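You operate a simulated robot arm through the tools that you are given. There is no shell and no other tool.

You are at the controls of a simulated robot arm. One attempt, no reset.

JOB
Call up order 26 on the number keys, set 3 prints and start it.
Fine: type the number, then enter; the up arrow adds prints.

It is judged by the outcome, as a careful person would: the job done as asked, and still so three seconds after it is handed in. It fails if anything else is knocked over, pushed out of place, dropped, spilled or broken.

ROBOT AND FRAMES
A 6-joint arm with a fingered hand, fixed in place. Base frame: the origin is on the floor under the middle of its stand, x ahead of it, y to its left, z up; the work surface is at about z = 0.74. Readings come in m, degrees, newtons and seconds.
With the tool pointing down near the work surface it reaches from about 0.3 to 0.7 m from the base axis. Its first joint turns from -166.0 to 166.0 degrees. Payload 4 kg.
The TCP is the grasp point between the finger pads, 0.022 m short of the fingertips. In the tool frame z runs along the fingers and y along their closing line. The gripper opens to 0.112 m; its body begins 0.06 m behind the TCP. The gripper is a hand of 4 fingers: y runs from the thumb to the fingers, the wrist lies at [0, 0, -0.218] in the tool frame, and closing takes about 1.5 s.
Orientation is told as [roll, pitch, yaw] about the base's x, y, z axes, in that order, counted from this pose: with the fingers straight down and closing along the base's y, the tool's x points along the base's -x, its y along +y and its z along -z.

CONTROLS
- The arm moves only by the tool jog_arm. Its argument "deltas" is a list of rows, each a list of 6 numbers: the shift along the tool's x, y, z in m, then the turn, a rotation vector about the tool's x, y, z in degrees. In form: [[dx, dy, dz, rx, ry, rz], ...]. A call has 1 to 20 rows; each row is the pose to reach, as a shift and turn from the pose commanded when the call began, along the tool's axes at that moment. "grip" is the closure in counts, from 0 (fully open) to 255 (shut), set as the call begins (left out, the last holds). Each row takes 0.2 s and may step no farther than 0.05 m and 8.6 degrees from the row before; otherwise, or with a gripper value out of range, the whole call is refused. A pose out of reach is approached as far as the arm can. The call stops where the force on the tool passes 40 N (or 10 N more than at its start, if that is more) or the arm is blocked; 0.2 s more then pass. Each finger travels about 0.045 m/s and halts on what it meets, pressing with about 23 N; the grip force reading is that of the motor and also rises with nothing between the fingers. The clock runs only during rows and for 0.2 s after the last one: add rows that repeat a pose to give the fingers time. It gives the time, the measured TCP pose, the force on the tool (base axes), the opening and the grip force at its end, in the units of the frame above (readings bear some noise), with the torque about the TCP (base axes, N m) and any sound that the robot's microphone picked up.
- Cameras (640 x 400 px; columns grow to the right, rows downward): "scene" is fixed at [0.2215, -0.5008, 1.3625]; the picture's right is [0.99, -0.14, 0.00], its down [-0.06, -0.43, -0.90] and it looks along [0.12, 0.89, -0.43] (base axes); focal length 354 px, centre (320, 200). "wrist" rides on the gripper at [0.069, 0.004, -0.083] in the tool frame; the picture's right is [-0.06, 1.00, 0.00], its down [-0.77, -0.05, -0.64] and it looks along [-0.64, -0.04, 0.77] (tool axes); focal length 243 px, centre (320, 200). There is no depth. A picture from a camera that has moved, and an enlarged one, comes with that camera's place and axes in the base frame and with its lens.
- capture(camera): a new picture of that camera. No time passes.
- curl_fingers(finger1, finger2, finger3, thumb_bend): sets how far each is bent, from 0 (flat) to 1 (curled in); at 0.3 the hand is open as for a grip, at 0.7 the pads meet at the TCP. One left out holds its place. A second passes; each finger stops where it meets its share of the squeeze, and holds until it gets a number again. A gripper value or a shape takes the hand back. It gives what a move gives, with no picture; readings hold the bend of each and the force on the fingers (four entries, about 0 where the hand has none), thumb and palm.
- grasp_type(shape): the hand has 4 fingers and takes this shape, open, in about a second: jaw (thumb against the fingers, like two jaws); tri (thumb and two fingers); tip (a fingertip pinch); poke (one finger out to press); point (the index stretched); flat (the hand flat); cup (the hand cupped); fist (a fist). The gripper value then closes the fingers along that shape, each until it touches; the sizes above hold for jaw. It gives what a move gives, with no picture.
- enlarge(camera, box): a new picture of the part [left, top, right, bottom] of that camera's present view, enlarged. No time passes.
- close_job(): hands the job in; it is judged then, once.

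Nothing tells you positions but the pictures and the camera data. Unless the task says otherwise, let go and move clear before handing in.

The tools are called after "Request:" as a command line: name --pt "numbers of a row" for each row, then --argument value for the rest, lists and objects as JSON in quotes. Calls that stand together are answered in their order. jog_arm: Moves the arm, as the interface text tells. Its arguments: {"type":"object","properties":{"deltas":{"type":"array","items":{"type":"array","items":{"type":"number"}}},"grip":{"type":"number"}},"required":["deltas"]} The other tools are called the same way: grasp_type (shape) gives the hand a shape; curl_fingers (finger1, finger2, finger3, thumb_bend) moves the fingers one by one; capture (camera) takes a picture; enlarge (camera, box) takes an enlarged picture of a part of a camera's view; close_job () hands the job in.

At the start:

```text
time_s: 0.0
tool_pos: [0.0758, 0.4647, 1.0482]
ee_rot: [-0.1, -0.1, 0.0]
wrist_force: [0.1, -0.1, 0.0]
moment: [-0.01, 0.02, -0.01]
opening: 0.1121
finger_force: 0.0
shape: jaw
bend: [0.3, 0.3, 0.3, 0.3]
finger forces: [0.0, 0.0, 0.1, 0.0, 0.0, 0.0]
```

scene: 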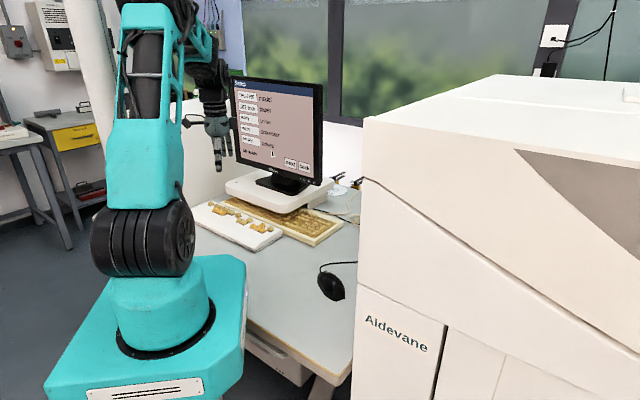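
wrist: 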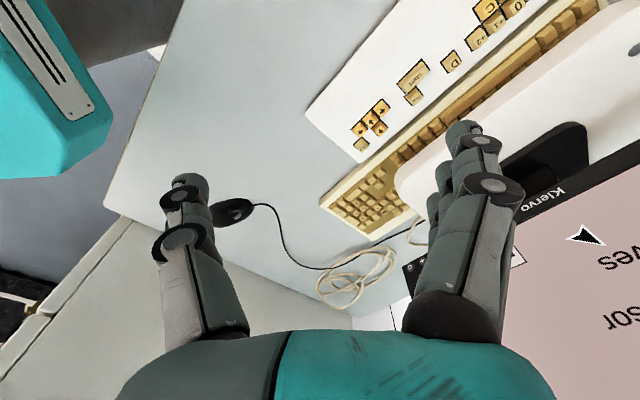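

I see a desk with a monitor, a keyboard, a white keypad board with yellow keys, and a mouse; the hand hangs near the monitor. I'll enlarge views to read the screen and the keys.

Request:
enlarge --camera "scene" --box '[220, 70, 340, 190]'

Request:
enlarge --camera "scene" --box '[180, 170, 360, 282]'

Request:
enlarge --camera "wrist" --box '[300, 0, 620, 200]'

```text
3.33 times, centred on (280, 130) of scene
camera zoom: at [0.2215, -0.5008, 1.3625], right [0.99, -0.14, 0.0], down [-0.06, -0.43, -0.9], along [0.12, 0.89, -0.43], focal length 1179 px, centre (453, 433)
```

zoom: 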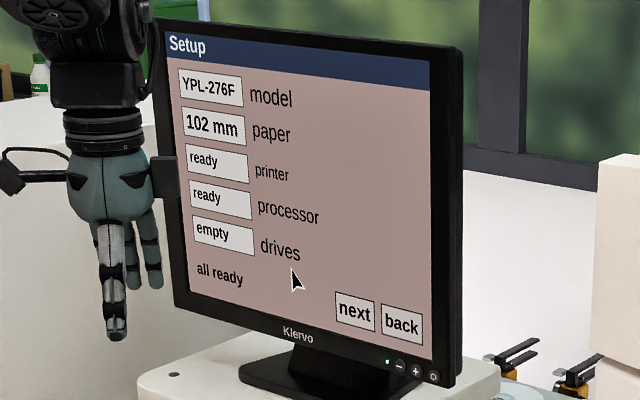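

```text
3.56 times, centred on (270, 226) of scene
camera zoom: at [0.2215, -0.5008, 1.3625], right [0.99, -0.14, 0.0], down [-0.06, -0.43, -0.9], along [0.12, 0.89, -0.43], focal length 1257 px, centre (498, 108)
```

zoom: 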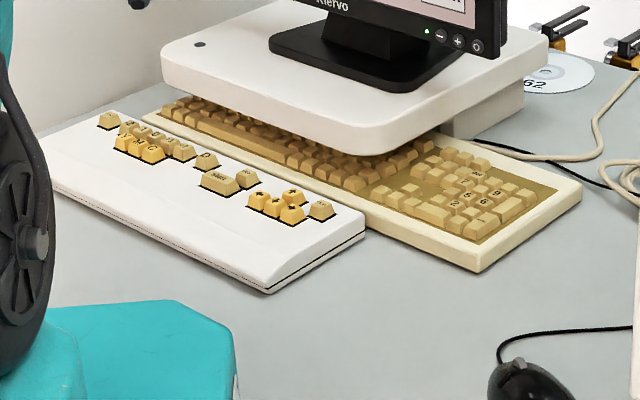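

```text
2.00 times, centred on (460, 100) of wrist
camera zoom: at [0.0078, 0.4699, 1.1325], right [0.06, 1.0, 0.0], down [0.77, -0.05, 0.64], along [0.64, -0.04, -0.77], focal length 485 px, centre (40, 400)
```

zoom: 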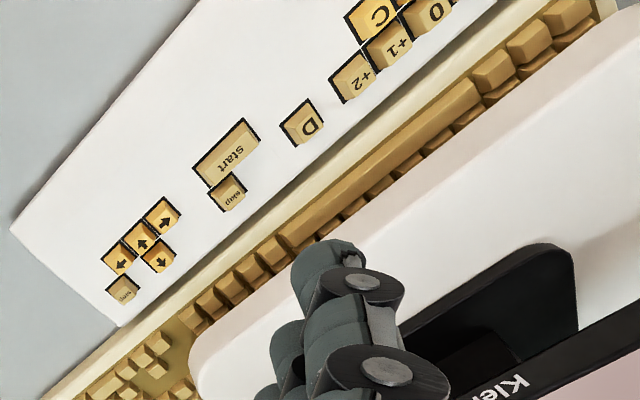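

The numeric pad is at the right end of the full keyboard near (0.33, 0.51), and the white pad has arrows and start near (0.15, 0.54). I'll form the poke shape here, clear of everything, and look at it.

Request:
grasp_type --shape "poke"

Request:
capture --camera "wrist"

Request:
enlarge --camera "scene" --box '[170, 40, 290, 190]'

```text
time_s: 0.9
tool_pos: [0.0754, 0.465, 1.0484]
ee_rot: [-0.1, -0.1, 0.0]
wrist_force: [0.5, -0.6, 0.2]
moment: [-0.01, 0.01, 0.02]
opening: 0.0
finger_force: 0.0
shape: poke
bend: [1.0, 1.0, 1.0, 0.47]
finger forces: [0.0, 0.0, 0.0, 0.0, 0.0, 0.1]
```

```text
taken
camera wrist: at [0.0078, 0.4699, 1.1325], right [0.06, 1.0, 0.0], down [0.77, -0.05, 0.64], along [0.64, -0.04, -0.77], focal length 243 px, centre (320, 200)
```

wrist: 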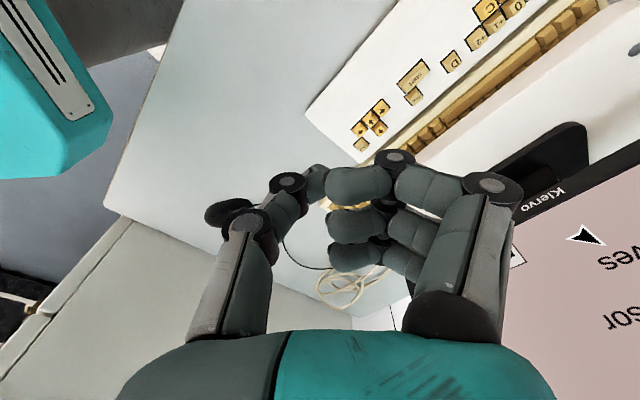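

```text
2.67 times, centred on (230, 115) of scene
camera zoom: at [0.2215, -0.5008, 1.3625], right [0.99, -0.14, 0.0], down [-0.06, -0.43, -0.9], along [0.12, 0.89, -0.43], focal length 943 px, centre (560, 427)
```

zoom: 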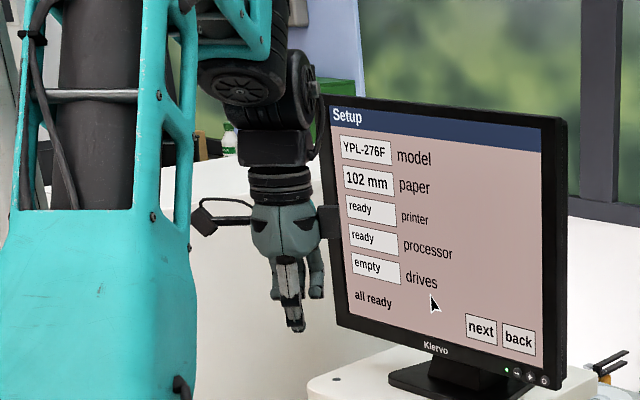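

The poke shape seems to curl all three fingers, so I'll try the point shape and look again.

Request:
grasp_type --shape "point"

Request:
capture --camera "wrist"

Request:
enlarge --camera "scene" --box '[170, 40, 290, 190]'

```text
time_s: 1.8
tool_pos: [0.0764, 0.4652, 1.0505]
ee_rot: [0.0, 0.0, -0.1]
wrist_force: [0.1, -0.4, -0.3]
moment: [0.01, -0.01, 0.0]
opening: 0.106
finger_force: 0.1
shape: point
bend: [0.31, 1.0, 1.0, 0.55]
finger forces: [0.1, 0.1, 0.1, 0.0, 0.0, 0.1]
```

```text
taken
camera wrist: at [0.0078, 0.4699, 1.1325], right [0.06, 1.0, 0.0], down [0.77, -0.05, 0.64], along [0.64, -0.04, -0.77], focal length 243 px, centre (320, 200)
```

wrist: 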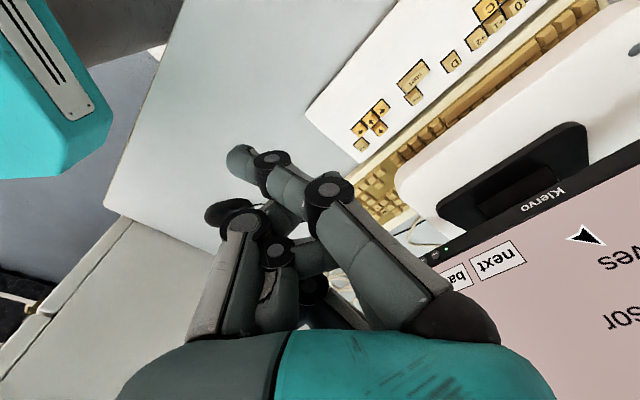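

```text
2.67 times, centred on (230, 115) of scene
camera zoom: at [0.2215, -0.5008, 1.3625], right [0.99, -0.14, 0.0], down [-0.06, -0.43, -0.9], along [0.12, 0.89, -0.43], focal length 943 px, centre (560, 427)
```

zoom: 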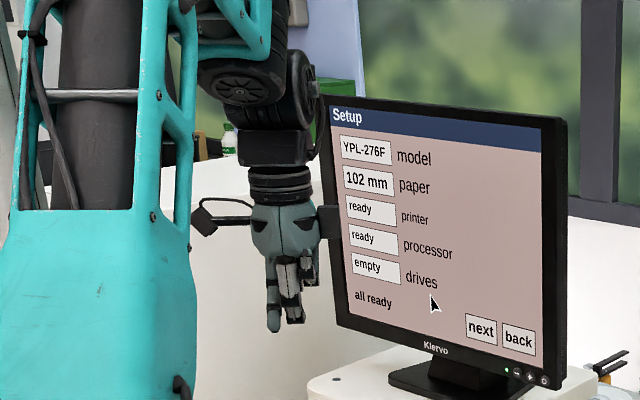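

The index finger is stretching out in the point shape. I'll let some time pass so it settles, then look again.

Request:
jog_arm --pt "0 0 0 0 0 0" --pt "0 0 0 0 0 0" --pt "0 0 0 0 0 0" --pt "0 0 0 0 0 0" --pt "0 0 0 0 0 0"

Request:
capture --camera "wrist"

Request:
enlarge --camera "scene" --box '[190, 90, 270, 190]'

```text
time_s: 3.0
tool_pos: [0.0765, 0.4659, 1.0505]
ee_rot: [0.1, 0.0, 0.1]
wrist_force: [-0.3, 0.2, -0.7]
moment: [0.01, 0.0, 0.0]
opening: 0.106
finger_force: 0.1
shape: point
bend: [0.31, 1.0, 1.0, 0.55]
finger forces: [0.1, 0.0, 0.0, 0.0, 0.0, 0.0]
```

```text
taken
camera wrist: at [0.0078, 0.4699, 1.1325], right [0.06, 1.0, 0.0], down [0.77, -0.05, 0.64], along [0.64, -0.04, -0.77], focal length 243 px, centre (320, 200)
```

wrist: 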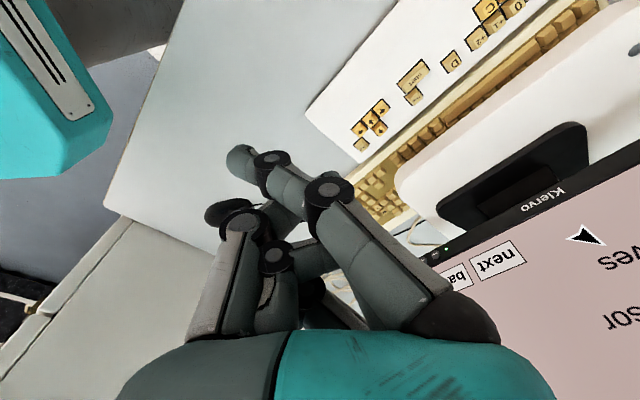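

```text
4.00 times, centred on (230, 140) of scene
camera zoom: at [0.2215, -0.5008, 1.3625], right [0.99, -0.14, 0.0], down [-0.06, -0.43, -0.9], along [0.12, 0.89, -0.43], focal length 1414 px, centre (680, 440)
```

zoom: 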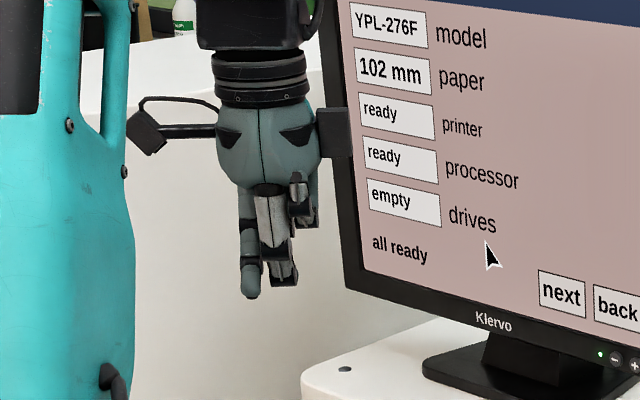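

The index in this shape slants toward the thumb. I'll try setting the fingers individually: index nearly straight, others curled in.

Request:
curl_fingers --finger1 0.1 --finger2 1.0 --finger3 1.0 --thumb_bend 0.8

Request:
capture --camera "wrist"

Request:
enlarge --camera "scene" --box '[190, 90, 270, 190]'

```text
time_s: 4.0
tool_pos: [0.0758, 0.4646, 1.0497]
ee_rot: [0.0, 0.1, 0.0]
wrist_force: [0.3, 0.4, -0.5]
moment: [0.04, -0.03, 0.02]
opening: 0.0627
finger_force: 0.0
shape: fingers
bend: [0.1, 1.0, 1.0, 0.8]
finger forces: [0.1, 0.0, 0.0, 0.1, 0.1, 0.0]
```

```text
taken
camera wrist: at [0.0078, 0.4699, 1.1325], right [0.06, 1.0, 0.0], down [0.77, -0.05, 0.64], along [0.64, -0.04, -0.77], focal length 243 px, centre (320, 200)
```

wrist: 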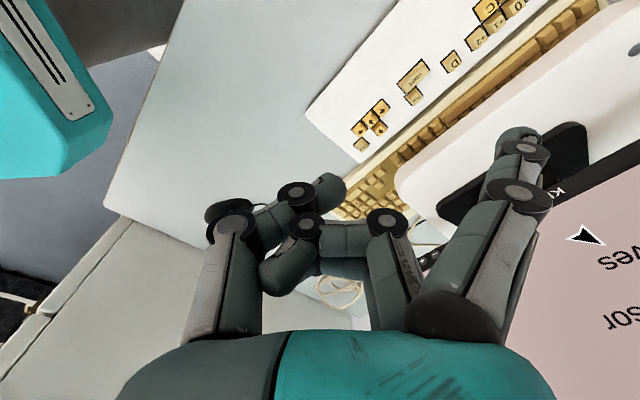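

```text
4.00 times, centred on (230, 140) of scene
camera zoom: at [0.2215, -0.5008, 1.3625], right [0.99, -0.14, 0.0], down [-0.06, -0.43, -0.9], along [0.12, 0.89, -0.43], focal length 1414 px, centre (680, 440)
```

zoom: 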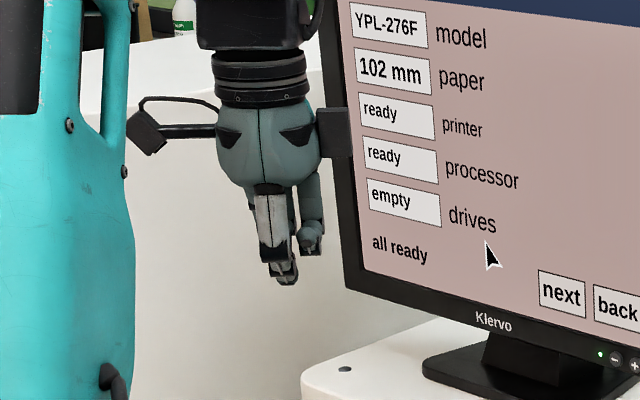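

Index at 0.1 leans outward; I'll bend it to 0.45 so the tip points down, and curl the thumb fully.

Request:
curl_fingers --finger1 0.45 --thumb_bend 1.0

Request:
capture --camera "wrist"

Request:
enlarge --camera "scene" --box '[200, 110, 260, 180]'

```text
time_s: 5.0
tool_pos: [0.0772, 0.4645, 1.0493]
ee_rot: [-0.1, 0.0, 0.0]
wrist_force: [0.2, -0.5, 0.0]
moment: [0.02, -0.04, 0.01]
opening: 0.0291
finger_force: 0.1
shape: fingers
bend: [0.45, 1.0, 1.0, 0.92]
finger forces: [0.0, 0.0, 0.0, 0.0, 0.1, 0.1]
```

```text
taken
camera wrist: at [0.0078, 0.4699, 1.1325], right [0.06, 1.0, 0.0], down [0.77, -0.05, 0.64], along [0.64, -0.04, -0.77], focal length 243 px, centre (320, 200)
```

wrist: 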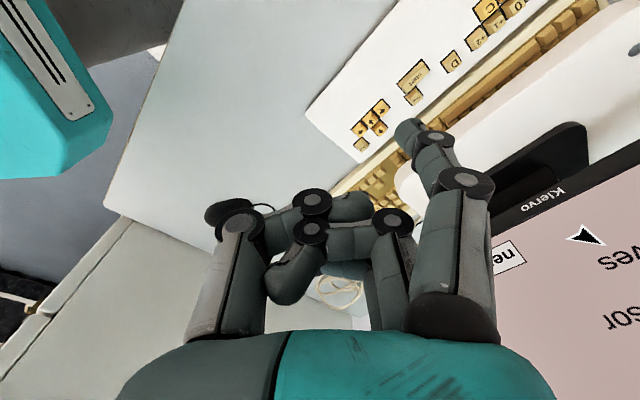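

```text
5.71 times, centred on (230, 145) of scene
camera zoom: at [0.2215, -0.5008, 1.3625], right [0.99, -0.14, 0.0], down [-0.06, -0.43, -0.9], along [0.12, 0.89, -0.43], focal length 2021 px, centre (834, 514)
```

zoom: 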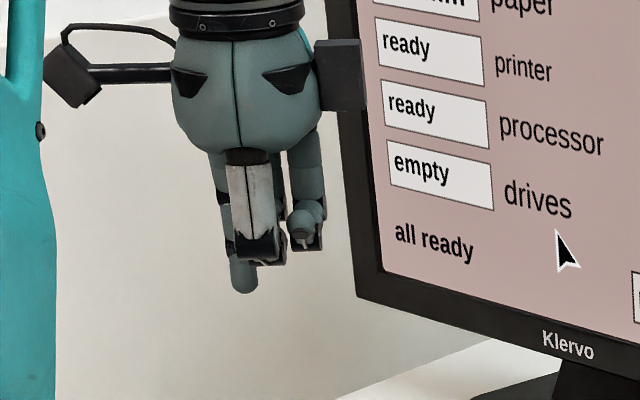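

The index now points straight down with its tip about 23 mm beyond the TCP, and the other fingers are tucked higher. Next I turn the hand to face along the keyboard and hover short of the number pad to see the keys.

Request:
jog_arm --pt "-0.0273 0.0138 0.0116 0 0 -7.17" --pt "-0.0545 0.0277 0.0232 0 0 -14.33" --pt "-0.0818 0.0415 0.0348 0 0 -21.5" --pt "-0.109 0.0553 0.0463 0 0 -28.67" --pt "-0.1363 0.0692 0.0579 0 0 -35.83" --pt "-0.1635 0.083 0.0695 0 0 -43" --pt "-0.1635 0.083 0.0695 0 0 -43"

Request:
capture --camera "wrist"

Request:
capture --camera "scene"

```text
time_s: 6.6
tool_pos: [0.2377, 0.5464, 0.9783]
ee_rot: [0.0, -0.1, 43.1]
wrist_force: [-0.9, 0.2, 0.1]
moment: [-0.04, -0.01, 0.01]
opening: 0.0289
finger_force: 0.1
shape: fingers
bend: [0.45, 1.0, 1.0, 0.92]
finger forces: [0.0, 0.0, 0.1, 0.0, 0.0, 0.0]
```

```text
taken
camera wrist: at [0.1859, 0.503, 1.0609], right [-0.64, 0.77, 0.0], down [0.59, 0.49, 0.64], along [0.5, 0.41, -0.77], focal length 243 px, centre (320, 200)
```

wrist: 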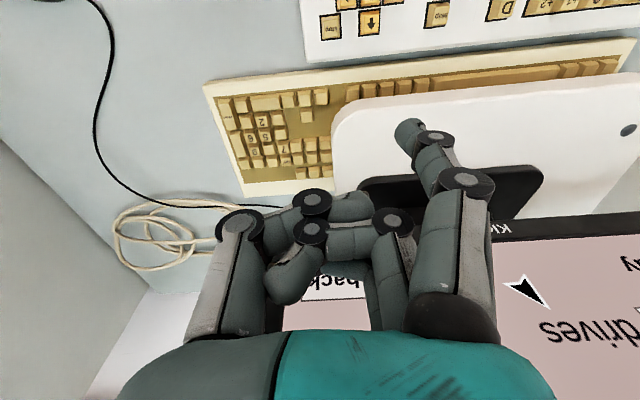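

```text
taken
```

scene: 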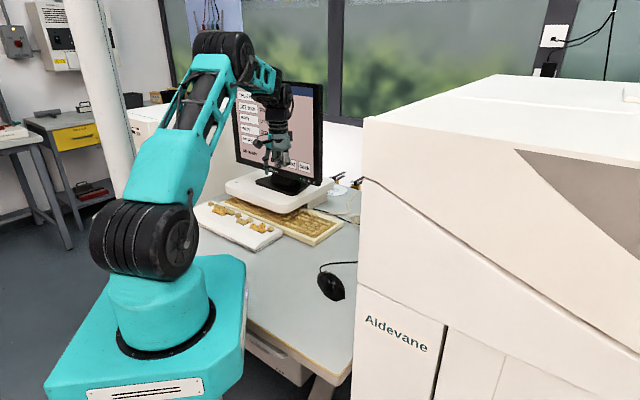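

Request:
enlarge --camera "wrist" --box '[200, 60, 340, 200]'

Request:
enlarge --camera "wrist" --box '[300, 0, 640, 110]'

Request:
enlarge --camera "scene" --box '[220, 80, 340, 190]'

Request:
enlarge --camera "scene" --box '[270, 200, 350, 250]'

```text
2.86 times, centred on (270, 130) of wrist
camera zoom: at [0.1859, 0.503, 1.0609], right [-0.64, 0.77, 0.0], down [0.59, 0.49, 0.64], along [0.5, 0.41, -0.77], focal length 693 px, centre (463, 400)
```

zoom: 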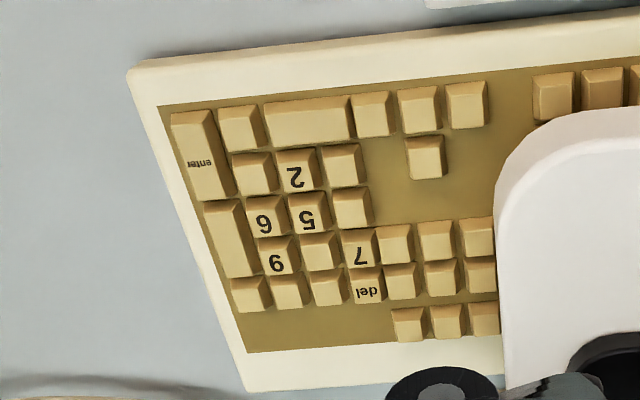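

```text
1.88 times, centred on (470, 55) of wrist
camera zoom: at [0.1859, 0.503, 1.0609], right [-0.64, 0.77, 0.0], down [0.59, 0.49, 0.64], along [0.5, 0.41, -0.77], focal length 457 px, centre (38, 473)
```

zoom: 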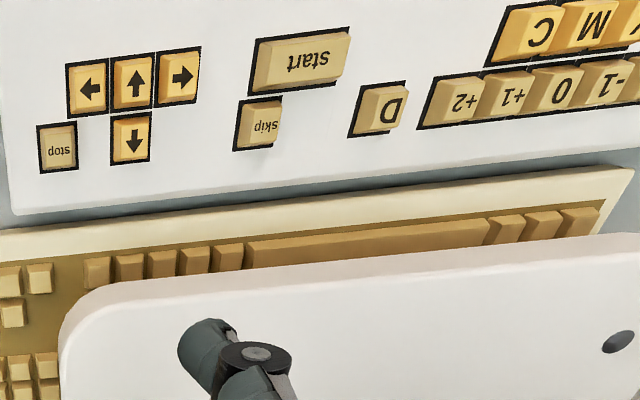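

```text
3.64 times, centred on (280, 135) of scene
camera zoom: at [0.2215, -0.5008, 1.3625], right [0.99, -0.14, 0.0], down [-0.06, -0.43, -0.9], along [0.12, 0.89, -0.43], focal length 1286 px, centre (466, 436)
```

zoom: 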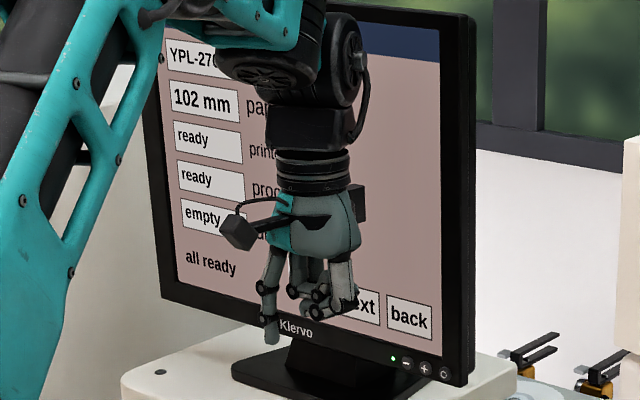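

```text
8.00 times, centred on (310, 225) of scene
camera zoom: at [0.2215, -0.5008, 1.3625], right [0.99, -0.14, 0.0], down [-0.06, -0.43, -0.9], along [0.12, 0.89, -0.43], focal length 2829 px, centre (400, 0)
```

zoom: 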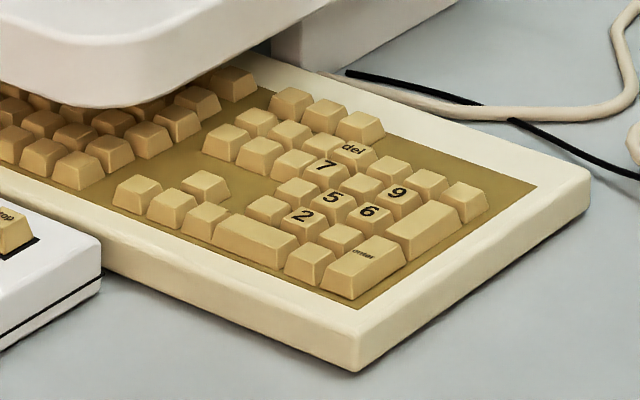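

The number pad shows 2, 6 and enter clearly (2 at about (0.322, 0.523, 0.77)), and the monitor's lower edge sits about 8 cm behind it at z≈0.89, so I'll tilt the hand back when pressing. First I refine where the fingertip is.

Request:
enlarge --camera "wrist" --box '[380, 100, 480, 162]'

Request:
enlarge --camera "scene" --box '[260, 130, 320, 180]'

```text
6.40 times, centred on (430, 131) of wrist
camera zoom: at [0.1859, 0.503, 1.0609], right [-0.64, 0.77, 0.0], down [0.59, 0.49, 0.64], along [0.5, 0.41, -0.77], focal length 1553 px, centre (-384, 642)
```

zoom: 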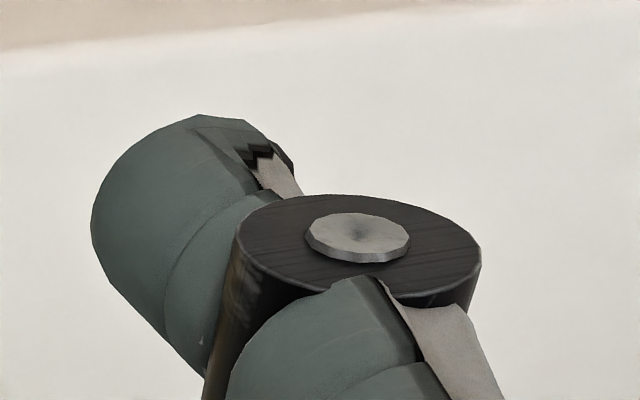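

```text
8.00 times, centred on (290, 155) of scene
camera zoom: at [0.2215, -0.5008, 1.3625], right [0.99, -0.14, 0.0], down [-0.06, -0.43, -0.9], along [0.12, 0.89, -0.43], focal length 2829 px, centre (560, 560)
```

zoom: 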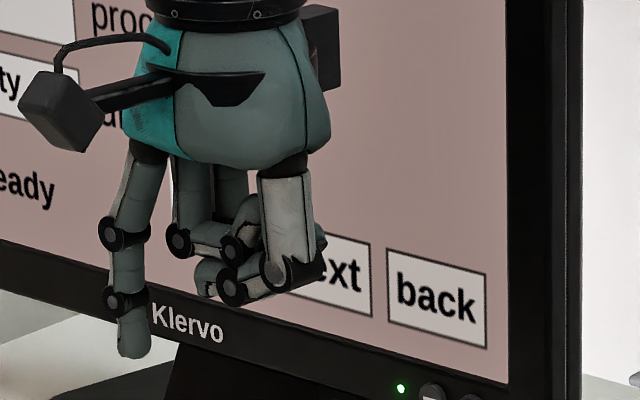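

The tip's centre is about (0.019, 0.042, 0.022) in the tool frame. I'll tilt the hand back 20° away from the monitor, shift right over the number pad and stop about 6 cm above key 2.

Request:
jog_arm --pt "0 -0.02 0 0 -4 0" --pt "0 -0.04 0 0 -8 0" --pt "0 -0.06 0 0 -12 0" --pt "-0.01 -0.08 0.01 0 -16 0" --pt "-0.02 -0.1 0.03 0 -20 0" --pt "-0.035 -0.1161 0.055 0 -20 0" --pt "-0.045 -0.1161 0.085 0 -20 0" --pt "-0.054 -0.1161 0.1138 0 -20 0" --pt "-0.054 -0.1161 0.1138 0 -20 0"

Request:
capture --camera "wrist"

Request:
enlarge --camera "scene" --box '[230, 110, 350, 250]'

```text
time_s: 8.6
tool_pos: [0.3565, 0.4993, 0.8649]
ee_rot: [-0.1, -20.1, 43.0]
wrist_force: [-0.9, -0.2, -0.4]
moment: [0.02, 0.01, -0.03]
opening: 0.0289
finger_force: 0.1
shape: fingers
bend: [0.45, 1.0, 1.0, 0.92]
finger forces: [0.0, 0.1, 0.0, 0.0, 0.0, 0.0]
```

```text
taken
camera wrist: at [0.2869, 0.4384, 0.9197], right [-0.64, 0.77, 0.02], down [0.4, 0.3, 0.87], along [0.66, 0.56, -0.5], focal length 243 px, centre (320, 200)
```

wrist: 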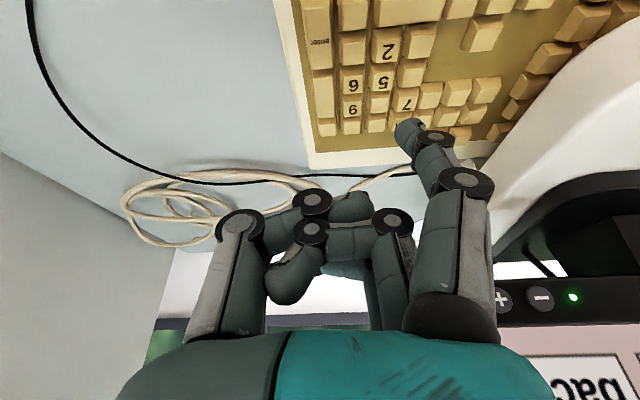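

```text
2.86 times, centred on (290, 180) of scene
camera zoom: at [0.2215, -0.5008, 1.3625], right [0.99, -0.14, 0.0], down [-0.06, -0.43, -0.9], along [0.12, 0.89, -0.43], focal length 1010 px, centre (406, 257)
```

zoom: 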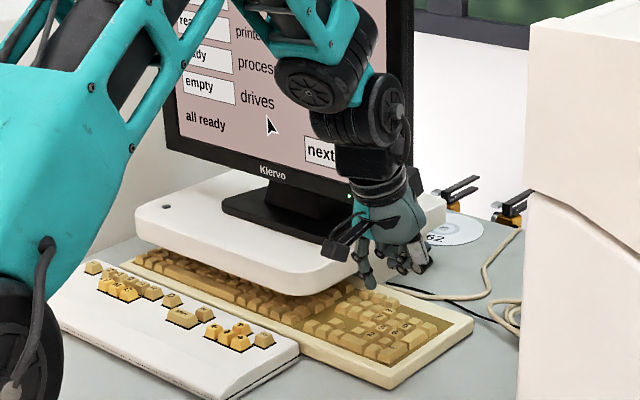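

Request:
enlarge --camera "wrist" --box '[290, 0, 450, 140]'

Request:
enlarge --camera "scene" --box '[290, 160, 350, 240]'

```text
2.86 times, centred on (370, 70) of wrist
camera zoom: at [0.2869, 0.4384, 0.9197], right [-0.64, 0.77, 0.02], down [0.4, 0.3, 0.87], along [0.66, 0.56, -0.5], focal length 693 px, centre (177, 571)
```

zoom: 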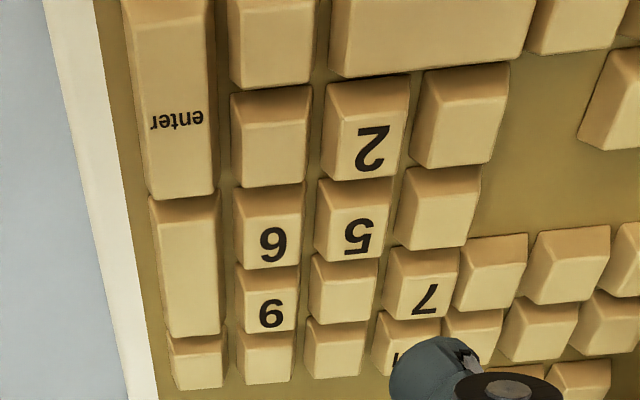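

```text
5.00 times, centred on (320, 200) of scene
camera zoom: at [0.2215, -0.5008, 1.3625], right [0.99, -0.14, 0.0], down [-0.06, -0.43, -0.9], along [0.12, 0.89, -0.43], focal length 1768 px, centre (320, 200)
```

zoom: 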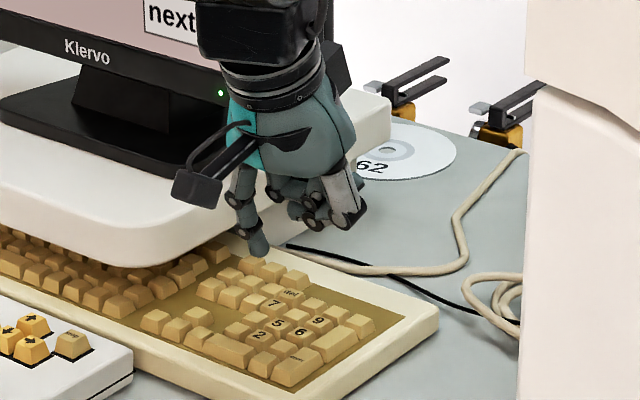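

The fingertip sits directly above key 2 by two independent views, about 6 cm up. I'll go straight down 5 cm and check.

Request:
jog_arm --pt "0.0051 0 0.0141 0 0 0" --pt "0.0103 0 0.0282 0 0 0" --pt "0.0144 0 0.0395 0 0 0" --pt "0.0171 0 0.047 0 0 0" --pt "0.0171 0 0.047 0 0 0"

Request:
enlarge --camera "wrist" --box '[290, 30, 530, 180]'

Request:
enlarge --camera "scene" --box '[280, 170, 350, 240]'

```text
time_s: 9.8
tool_pos: [0.3589, 0.5017, 0.8161]
ee_rot: [0.1, -20.0, 43.0]
wrist_force: [-0.5, 0.6, 0.2]
moment: [0.01, 0.03, 0.01]
opening: 0.0292
finger_force: 0.0
shape: fingers
bend: [0.45, 1.0, 1.0, 0.92]
finger forces: [0.1, 0.0, 0.0, 0.0, 0.0, 0.0]
```

```text
2.67 times, centred on (410, 105) of wrist
camera zoom: at [0.288, 0.4413, 0.8703], right [-0.64, 0.77, 0.02], down [0.4, 0.3, 0.87], along [0.66, 0.56, -0.5], focal length 647 px, centre (80, 453)
```

zoom: 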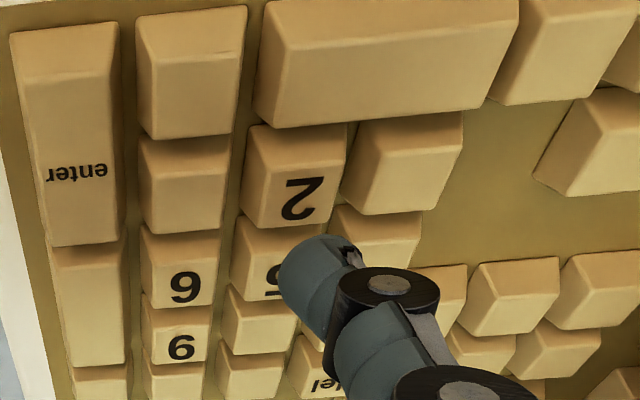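

```text
5.71 times, centred on (315, 205) of scene
camera zoom: at [0.2215, -0.5008, 1.3625], right [0.99, -0.14, 0.0], down [-0.06, -0.43, -0.9], along [0.12, 0.89, -0.43], focal length 2021 px, centre (349, 171)
```

zoom: 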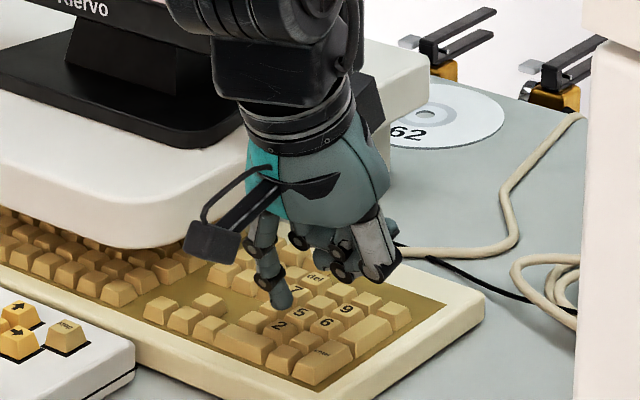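

The tip drifted about 3 mm toward the monitor; I'll correct that while descending another 9 mm.

Request:
jog_arm --pt "0.0028 -0.0007 0.0038 0 0 0" --pt "0.0056 -0.0014 0.0076 0 0 0" --pt "0.0056 -0.0014 0.0076 0 0 0"

Request:
enlarge --camera "wrist" --box '[290, 30, 530, 180]'

Request:
enlarge --camera "scene" --box '[280, 190, 340, 240]'

```text
time_s: 10.6
tool_pos: [0.3569, 0.4986, 0.8063]
ee_rot: [-0.1, -20.1, 43.0]
wrist_force: [-0.6, -0.1, 0.9]
moment: [0.02, 0.03, -0.01]
opening: 0.0292
finger_force: 0.2
shape: fingers
bend: [0.45, 1.0, 1.0, 0.92]
finger forces: [0.3, 0.1, 0.0, 0.0, 0.1, 0.0]
```

```text
2.67 times, centred on (410, 105) of wrist
camera zoom: at [0.2865, 0.4382, 0.8609], right [-0.64, 0.77, 0.02], down [0.4, 0.3, 0.86], along [0.66, 0.56, -0.5], focal length 647 px, centre (80, 453)
```

zoom: 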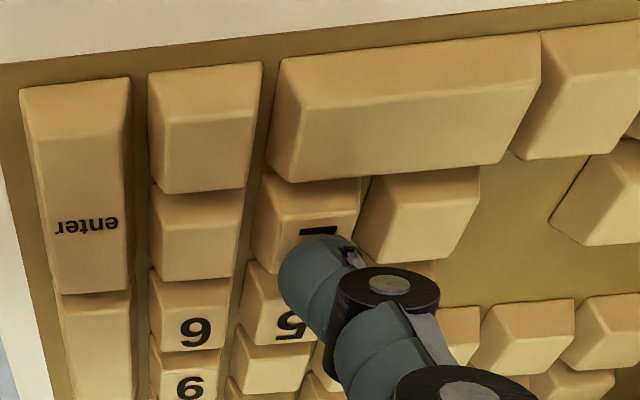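

```text
8.00 times, centred on (310, 215) of scene
camera zoom: at [0.2215, -0.5008, 1.3625], right [0.99, -0.14, 0.0], down [-0.06, -0.43, -0.9], along [0.12, 0.89, -0.43], focal length 2829 px, centre (400, 80)
```

zoom: 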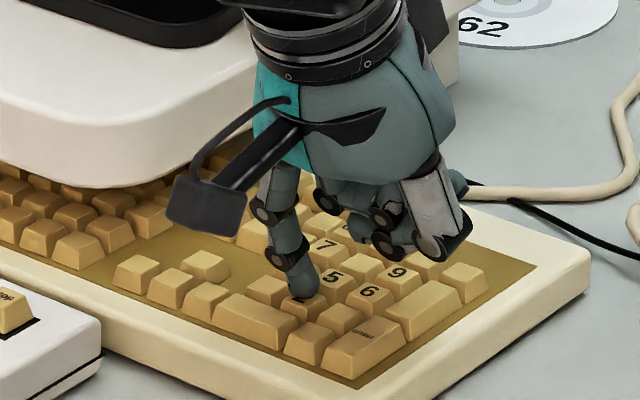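

The tip is just about touching key 2. I'll press in small steps and watch force and screen.

Request:
jog_arm --pt "0.0007 0 0.0019 0 0 0" --pt "0.0007 0 0.0019 0 0 0"

Request:
jog_arm --pt "0.0007 0 0.0019 0 0 0" --pt "0.0007 0 0.0019 0 0 0"

Request:
enlarge --camera "scene" --box '[225, 75, 345, 185]'

```text
time_s: 11.2
tool_pos: [0.3574, 0.4972, 0.8057]
ee_rot: [0.0, -20.0, 43.1]
wrist_force: [0.1, 1.1, 0.8]
moment: [0.01, 0.03, 0.01]
opening: 0.029
finger_force: 0.7
shape: fingers
bend: [0.45, 1.0, 1.0, 0.92]
finger forces: [0.7, 0.1, 0.0, 0.0, 0.1, 0.1]
heard: click
```

```text
time_s: 11.8
tool_pos: [0.3564, 0.4992, 0.8033]
ee_rot: [0.1, -20.1, 43.0]
wrist_force: [-1.7, -2.4, 9.6]
moment: [0.14, 0.42, 0.13]
opening: 0.029
finger_force: 4.5
shape: fingers
bend: [0.46, 1.0, 1.0, 0.92]
finger forces: [9.6, 0.1, 0.1, 0.1, 0.1, 0.0]
```

```text
3.64 times, centred on (285, 130) of scene
camera zoom: at [0.2215, -0.5008, 1.3625], right [0.99, -0.14, 0.0], down [-0.06, -0.43, -0.9], along [0.12, 0.89, -0.43], focal length 1286 px, centre (447, 454)
```

zoom: 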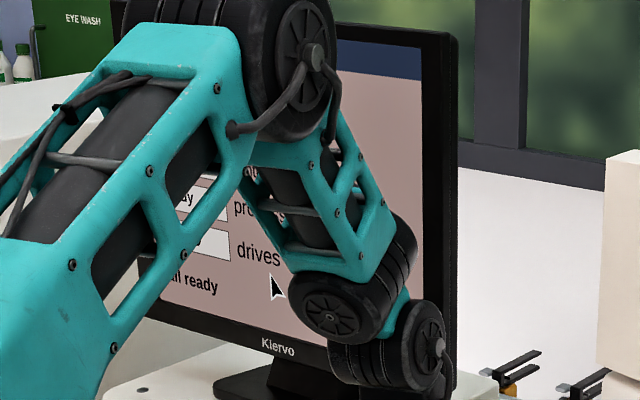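

I heard one click and the key bottomed out, so 2 was pressed once. I'll lift straight up and look at the screen for an effect before pressing anything else.

Request:
jog_arm --pt "-0.0034 0 -0.0094 0 0 0" --pt "-0.0085 0 -0.0235 0 0 0" --pt "-0.0137 0 -0.0376 0 0 0" --pt "-0.0137 0 -0.0376 0 0 0"

Request:
capture --camera "scene"

Request:
enlarge --camera "scene" --box '[225, 75, 345, 185]'

Request:
capture --camera "wrist"

```text
time_s: 12.8
tool_pos: [0.3596, 0.4966, 0.8423]
ee_rot: [0.0, -20.1, 43.1]
wrist_force: [0.5, 0.6, -0.8]
moment: [0.01, 0.0, -0.03]
opening: 0.029
finger_force: 0.1
shape: fingers
bend: [0.45, 1.0, 1.0, 0.92]
finger forces: [0.0, 0.0, 0.0, 0.1, 0.0, 0.1]
```

```text
taken
```

scene: 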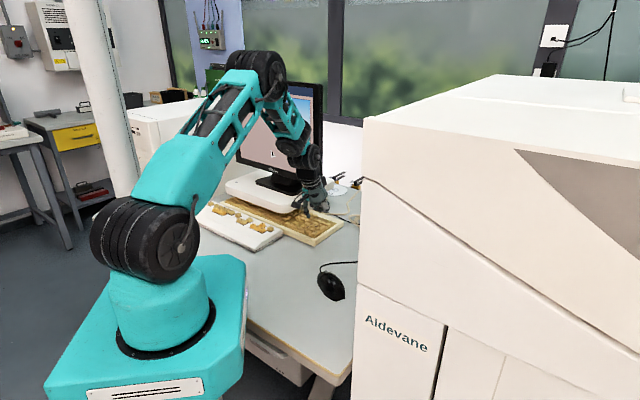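

```text
3.64 times, centred on (285, 130) of scene
camera zoom: at [0.2215, -0.5008, 1.3625], right [0.99, -0.14, 0.0], down [-0.06, -0.43, -0.9], along [0.12, 0.89, -0.43], focal length 1286 px, centre (447, 454)
```

zoom: 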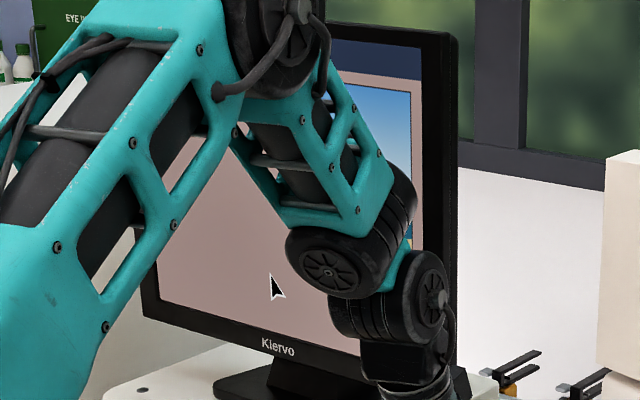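

```text
taken
camera wrist: at [0.2885, 0.436, 0.8967], right [-0.64, 0.77, 0.02], down [0.4, 0.3, 0.86], along [0.66, 0.56, -0.5], focal length 243 px, centre (320, 200)
```

wrist: 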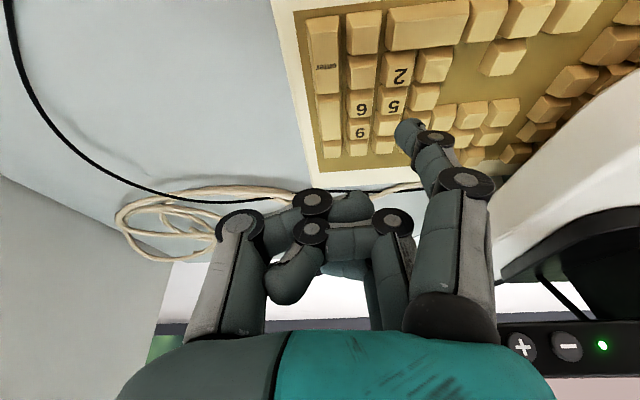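

The screen changed after the 2 (a new page with an image). I'll back the arm off to the left so I can read the whole screen.

Request:
jog_arm --pt "-0.0137 0 -0.0376 0 0 0" --pt "-0.0274 0 -0.0752 0 0 0" --pt "0.003 0.0238 -0.1001 0 0 0" --pt "0.0334 0.0476 -0.125 0 0 0" --pt "0.0638 0.0714 -0.1498 0 0 0" --pt "0.0941 0.0953 -0.1747 0 0 0" --pt "0.1245 0.1191 -0.1996 0 0 0" --pt "0.1548 0.1429 -0.2245 0 0 0"

Request:
capture --camera "scene"

Request:
enlarge --camera "scene" --box '[225, 75, 345, 185]'

Request:
capture --camera "wrist"

```text
time_s: 14.6
tool_pos: [0.0977, 0.451, 1.0017]
ee_rot: [-0.2, -20.0, 42.9]
wrist_force: [0.8, 0.4, 0.5]
moment: [0.01, 0.01, 0.0]
opening: 0.0291
finger_force: 0.0
shape: fingers
bend: [0.45, 1.0, 1.0, 0.92]
finger forces: [0.0, 0.0, 0.1, 0.0, 0.0, 0.0]
```

```text
taken
```

scene: 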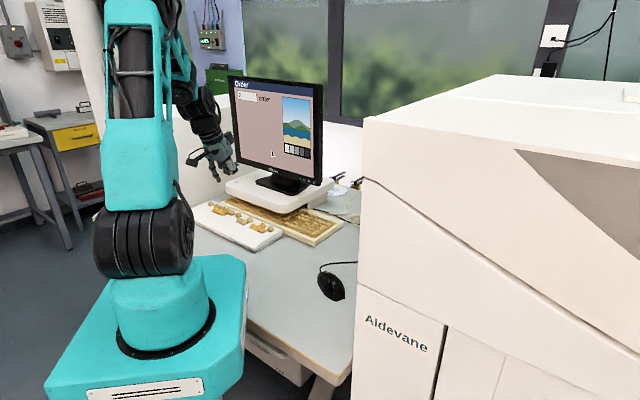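

```text
3.64 times, centred on (285, 130) of scene
camera zoom: at [0.2215, -0.5008, 1.3625], right [0.99, -0.14, 0.0], down [-0.06, -0.43, -0.9], along [0.12, 0.89, -0.43], focal length 1286 px, centre (447, 454)
```

zoom: 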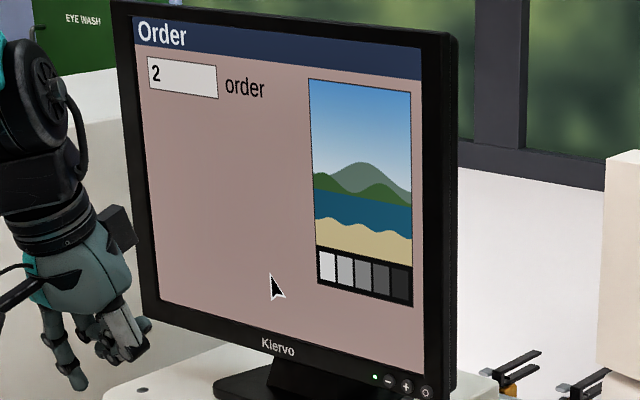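

```text
taken
camera wrist: at [0.0264, 0.3915, 1.0558], right [-0.64, 0.77, 0.02], down [0.4, 0.3, 0.86], along [0.66, 0.56, -0.5], focal length 243 px, centre (320, 200)
```

wrist: 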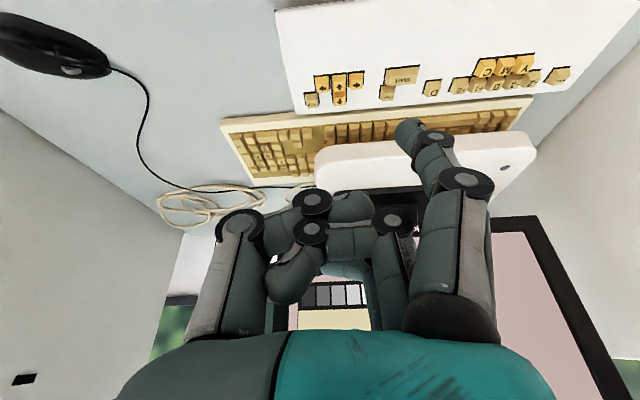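

The screen now reads Order "2", so the keypad works and it's visible from here. Next I go back over the pad to key 6 at about (0.349, 0.522), stopping roughly 15 mm above.

Request:
jog_arm --pt "-0.029 -0.0231 0.0214 0 0 0" --pt "-0.0581 -0.0463 0.0429 0 0 0" --pt "-0.0871 -0.0694 0.0643 0 0 0" --pt "-0.1161 -0.0926 0.0857 0 0 0" --pt "-0.1451 -0.1157 0.1071 0 0 0" --pt "-0.1742 -0.1389 0.1286 0 0 0" --pt "-0.2032 -0.162 0.15 0 0 0" --pt "-0.1909 -0.162 0.1837 0 0 0" --pt "-0.1787 -0.162 0.2173 0 0 0" --pt "-0.1664 -0.162 0.251 0 0 0" --pt "-0.1664 -0.162 0.251 0 0 0"

Request:
enlarge --camera "wrist" --box '[290, 30, 530, 180]'

Request:
enlarge --camera "scene" --box '[280, 170, 350, 240]'

```text
time_s: 17.0
tool_pos: [0.3845, 0.4978, 0.8208]
ee_rot: [0.0, -19.9, 43.0]
wrist_force: [-0.3, -0.2, -1.0]
moment: [0.02, 0.04, 0.0]
opening: 0.0289
finger_force: 0.1
shape: fingers
bend: [0.45, 1.0, 1.0, 0.92]
finger forces: [0.0, 0.0, 0.1, 0.0, 0.0, 0.1]
```

```text
2.67 times, centred on (410, 105) of wrist
camera zoom: at [0.3131, 0.4371, 0.8752], right [-0.64, 0.77, 0.02], down [0.4, 0.3, 0.87], along [0.66, 0.56, -0.5], focal length 647 px, centre (80, 453)
```

zoom: 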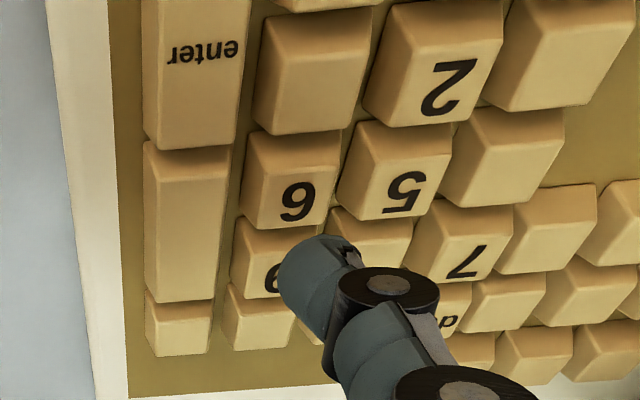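

```text
5.71 times, centred on (315, 205) of scene
camera zoom: at [0.2215, -0.5008, 1.3625], right [0.99, -0.14, 0.0], down [-0.06, -0.43, -0.9], along [0.12, 0.89, -0.43], focal length 2021 px, centre (349, 171)
```

zoom: 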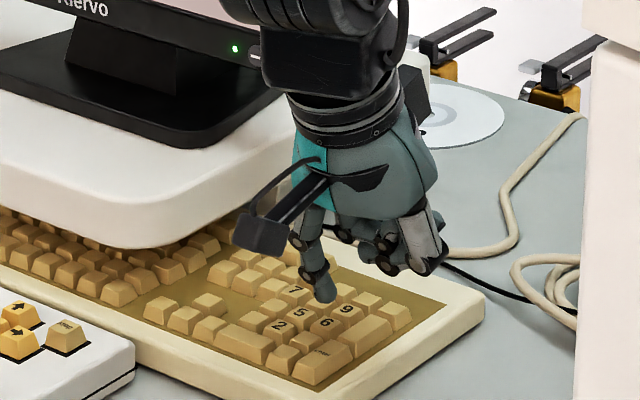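

The tip is about 15 mm above key 6, within ~2 mm of its centre. I'll correct that slightly and descend to just above contact.

Request:
jog_arm --pt "0.0012 0 0.006 0 0 0" --pt "0.0023 0 0.0119 0 0 0" --pt "0.0023 0 0.0119 0 0 0"

Request:
enlarge --camera "wrist" --box '[290, 30, 530, 180]'

Request:
enlarge --camera "scene" --box '[280, 190, 340, 240]'

```text
time_s: 17.8
tool_pos: [0.3848, 0.4989, 0.8094]
ee_rot: [0.0, -20.0, 43.0]
wrist_force: [-0.6, 0.5, -0.8]
moment: [0.0, 0.03, 0.01]
opening: 0.0287
finger_force: 0.1
shape: fingers
bend: [0.45, 1.0, 1.0, 0.92]
finger forces: [0.0, 0.0, 0.0, 0.2, 0.0, 0.0]
```

```text
2.67 times, centred on (410, 105) of wrist
camera zoom: at [0.3154, 0.4385, 0.8636], right [-0.64, 0.77, 0.02], down [0.4, 0.3, 0.87], along [0.66, 0.56, -0.5], focal length 647 px, centre (80, 453)
```

zoom: 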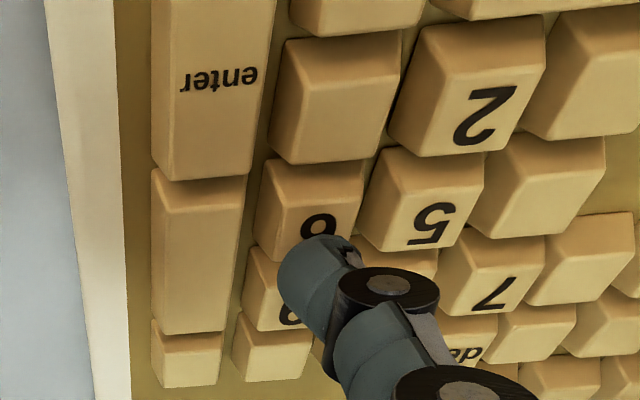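

```text
8.00 times, centred on (310, 215) of scene
camera zoom: at [0.2215, -0.5008, 1.3625], right [0.99, -0.14, 0.0], down [-0.06, -0.43, -0.9], along [0.12, 0.89, -0.43], focal length 2829 px, centre (400, 80)
```

zoom: 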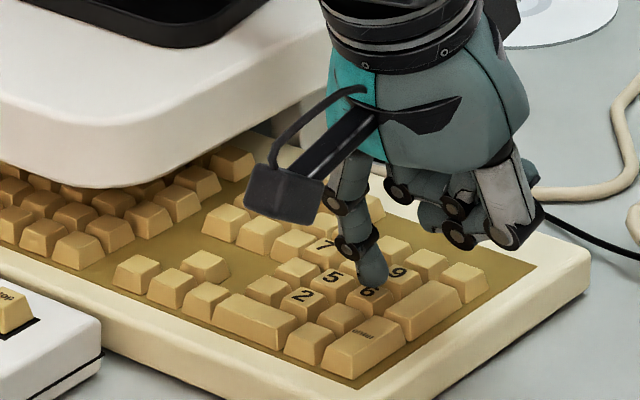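

Tip is centred on key 6. Now I press it down in small steps and listen for the click.

Request:
jog_arm --pt "0.0009 0 0.0023 0 0 0" --pt "0.0014 0 0.0038 0 0 0" --pt "0.0014 0 0.0038 0 0 0"

```text
time_s: 18.6
tool_pos: [0.3856, 0.4994, 0.8056]
ee_rot: [-0.1, -20.0, 43.0]
wrist_force: [-0.3, -0.2, 0.7]
moment: [-0.01, 0.03, 0.0]
opening: 0.0288
finger_force: 0.2
shape: fingers
bend: [0.45, 1.0, 1.0, 0.92]
finger forces: [0.5, 0.0, 0.0, 0.0, 0.1, 0.0]
```

Request:
jog_arm --pt "0.0007 0 0.0019 0 0 0" --pt "0.0007 0 0.0019 0 0 0"

```text
time_s: 19.2
tool_pos: [0.3849, 0.4992, 0.804]
ee_rot: [0.0, -20.0, 43.0]
wrist_force: [0.0, -0.4, 0.5]
moment: [0.03, 0.03, 0.03]
opening: 0.0288
finger_force: 0.3
shape: fingers
bend: [0.45, 1.0, 1.0, 0.92]
finger forces: [0.9, 0.1, 0.1, 0.0, 0.0, 0.0]
heard: click
```

A click came with key 6. I'll lift and back off to check that the screen reads 26 before pressing enter.

Request:
jog_arm --pt "-0.0085 0 -0.0235 0 0 0" --pt "-0.0222 0 -0.0611 0 0 0" --pt "-0.0359 0 -0.0987 0 0 0" --pt "-0.0069 0.0231 -0.1201 0 0 0" --pt "0.0222 0.0463 -0.1416 0 0 0" --pt "0.0512 0.0694 -0.163 0 0 0" --pt "0.0802 0.0926 -0.1844 0 0 0" --pt "0.1092 0.1157 -0.2058 0 0 0" --pt "0.1383 0.1389 -0.2273 0 0 0" --pt "0.1673 0.162 -0.2487 0 0 0"

Request:
enlarge --camera "scene" --box '[225, 75, 345, 185]'

Request:
capture --camera "wrist"

```text
time_s: 21.4
tool_pos: [0.0975, 0.4555, 0.9813]
ee_rot: [0.0, -20.0, 42.9]
wrist_force: [0.2, -0.1, 0.9]
moment: [-0.02, -0.01, 0.04]
opening: 0.0288
finger_force: 0.1
shape: fingers
bend: [0.45, 1.0, 1.0, 0.92]
finger forces: [0.0, 0.0, 0.0, 0.0, 0.0, 0.0]
```

```text
3.64 times, centred on (285, 130) of scene
camera zoom: at [0.2215, -0.5008, 1.3625], right [0.99, -0.14, 0.0], down [-0.06, -0.43, -0.9], along [0.12, 0.89, -0.43], focal length 1286 px, centre (447, 454)
```

zoom: 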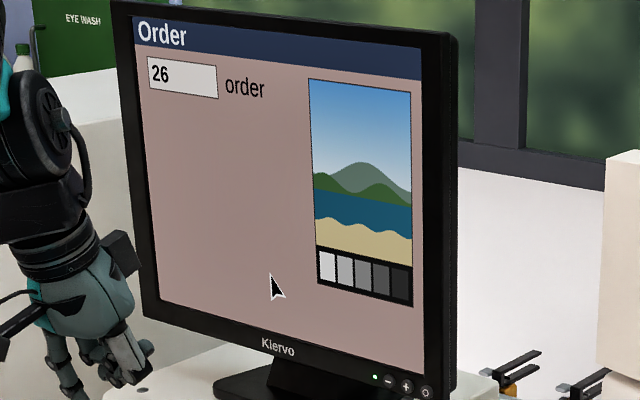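

```text
taken
camera wrist: at [0.0261, 0.3954, 1.0354], right [-0.64, 0.77, 0.02], down [0.4, 0.3, 0.87], along [0.66, 0.56, -0.5], focal length 243 px, centre (320, 200)
```

wrist: 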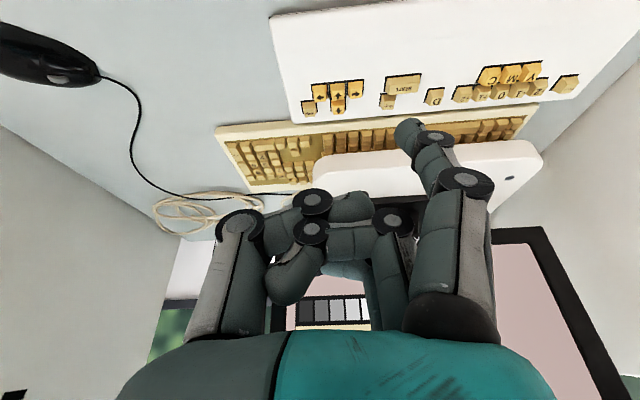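

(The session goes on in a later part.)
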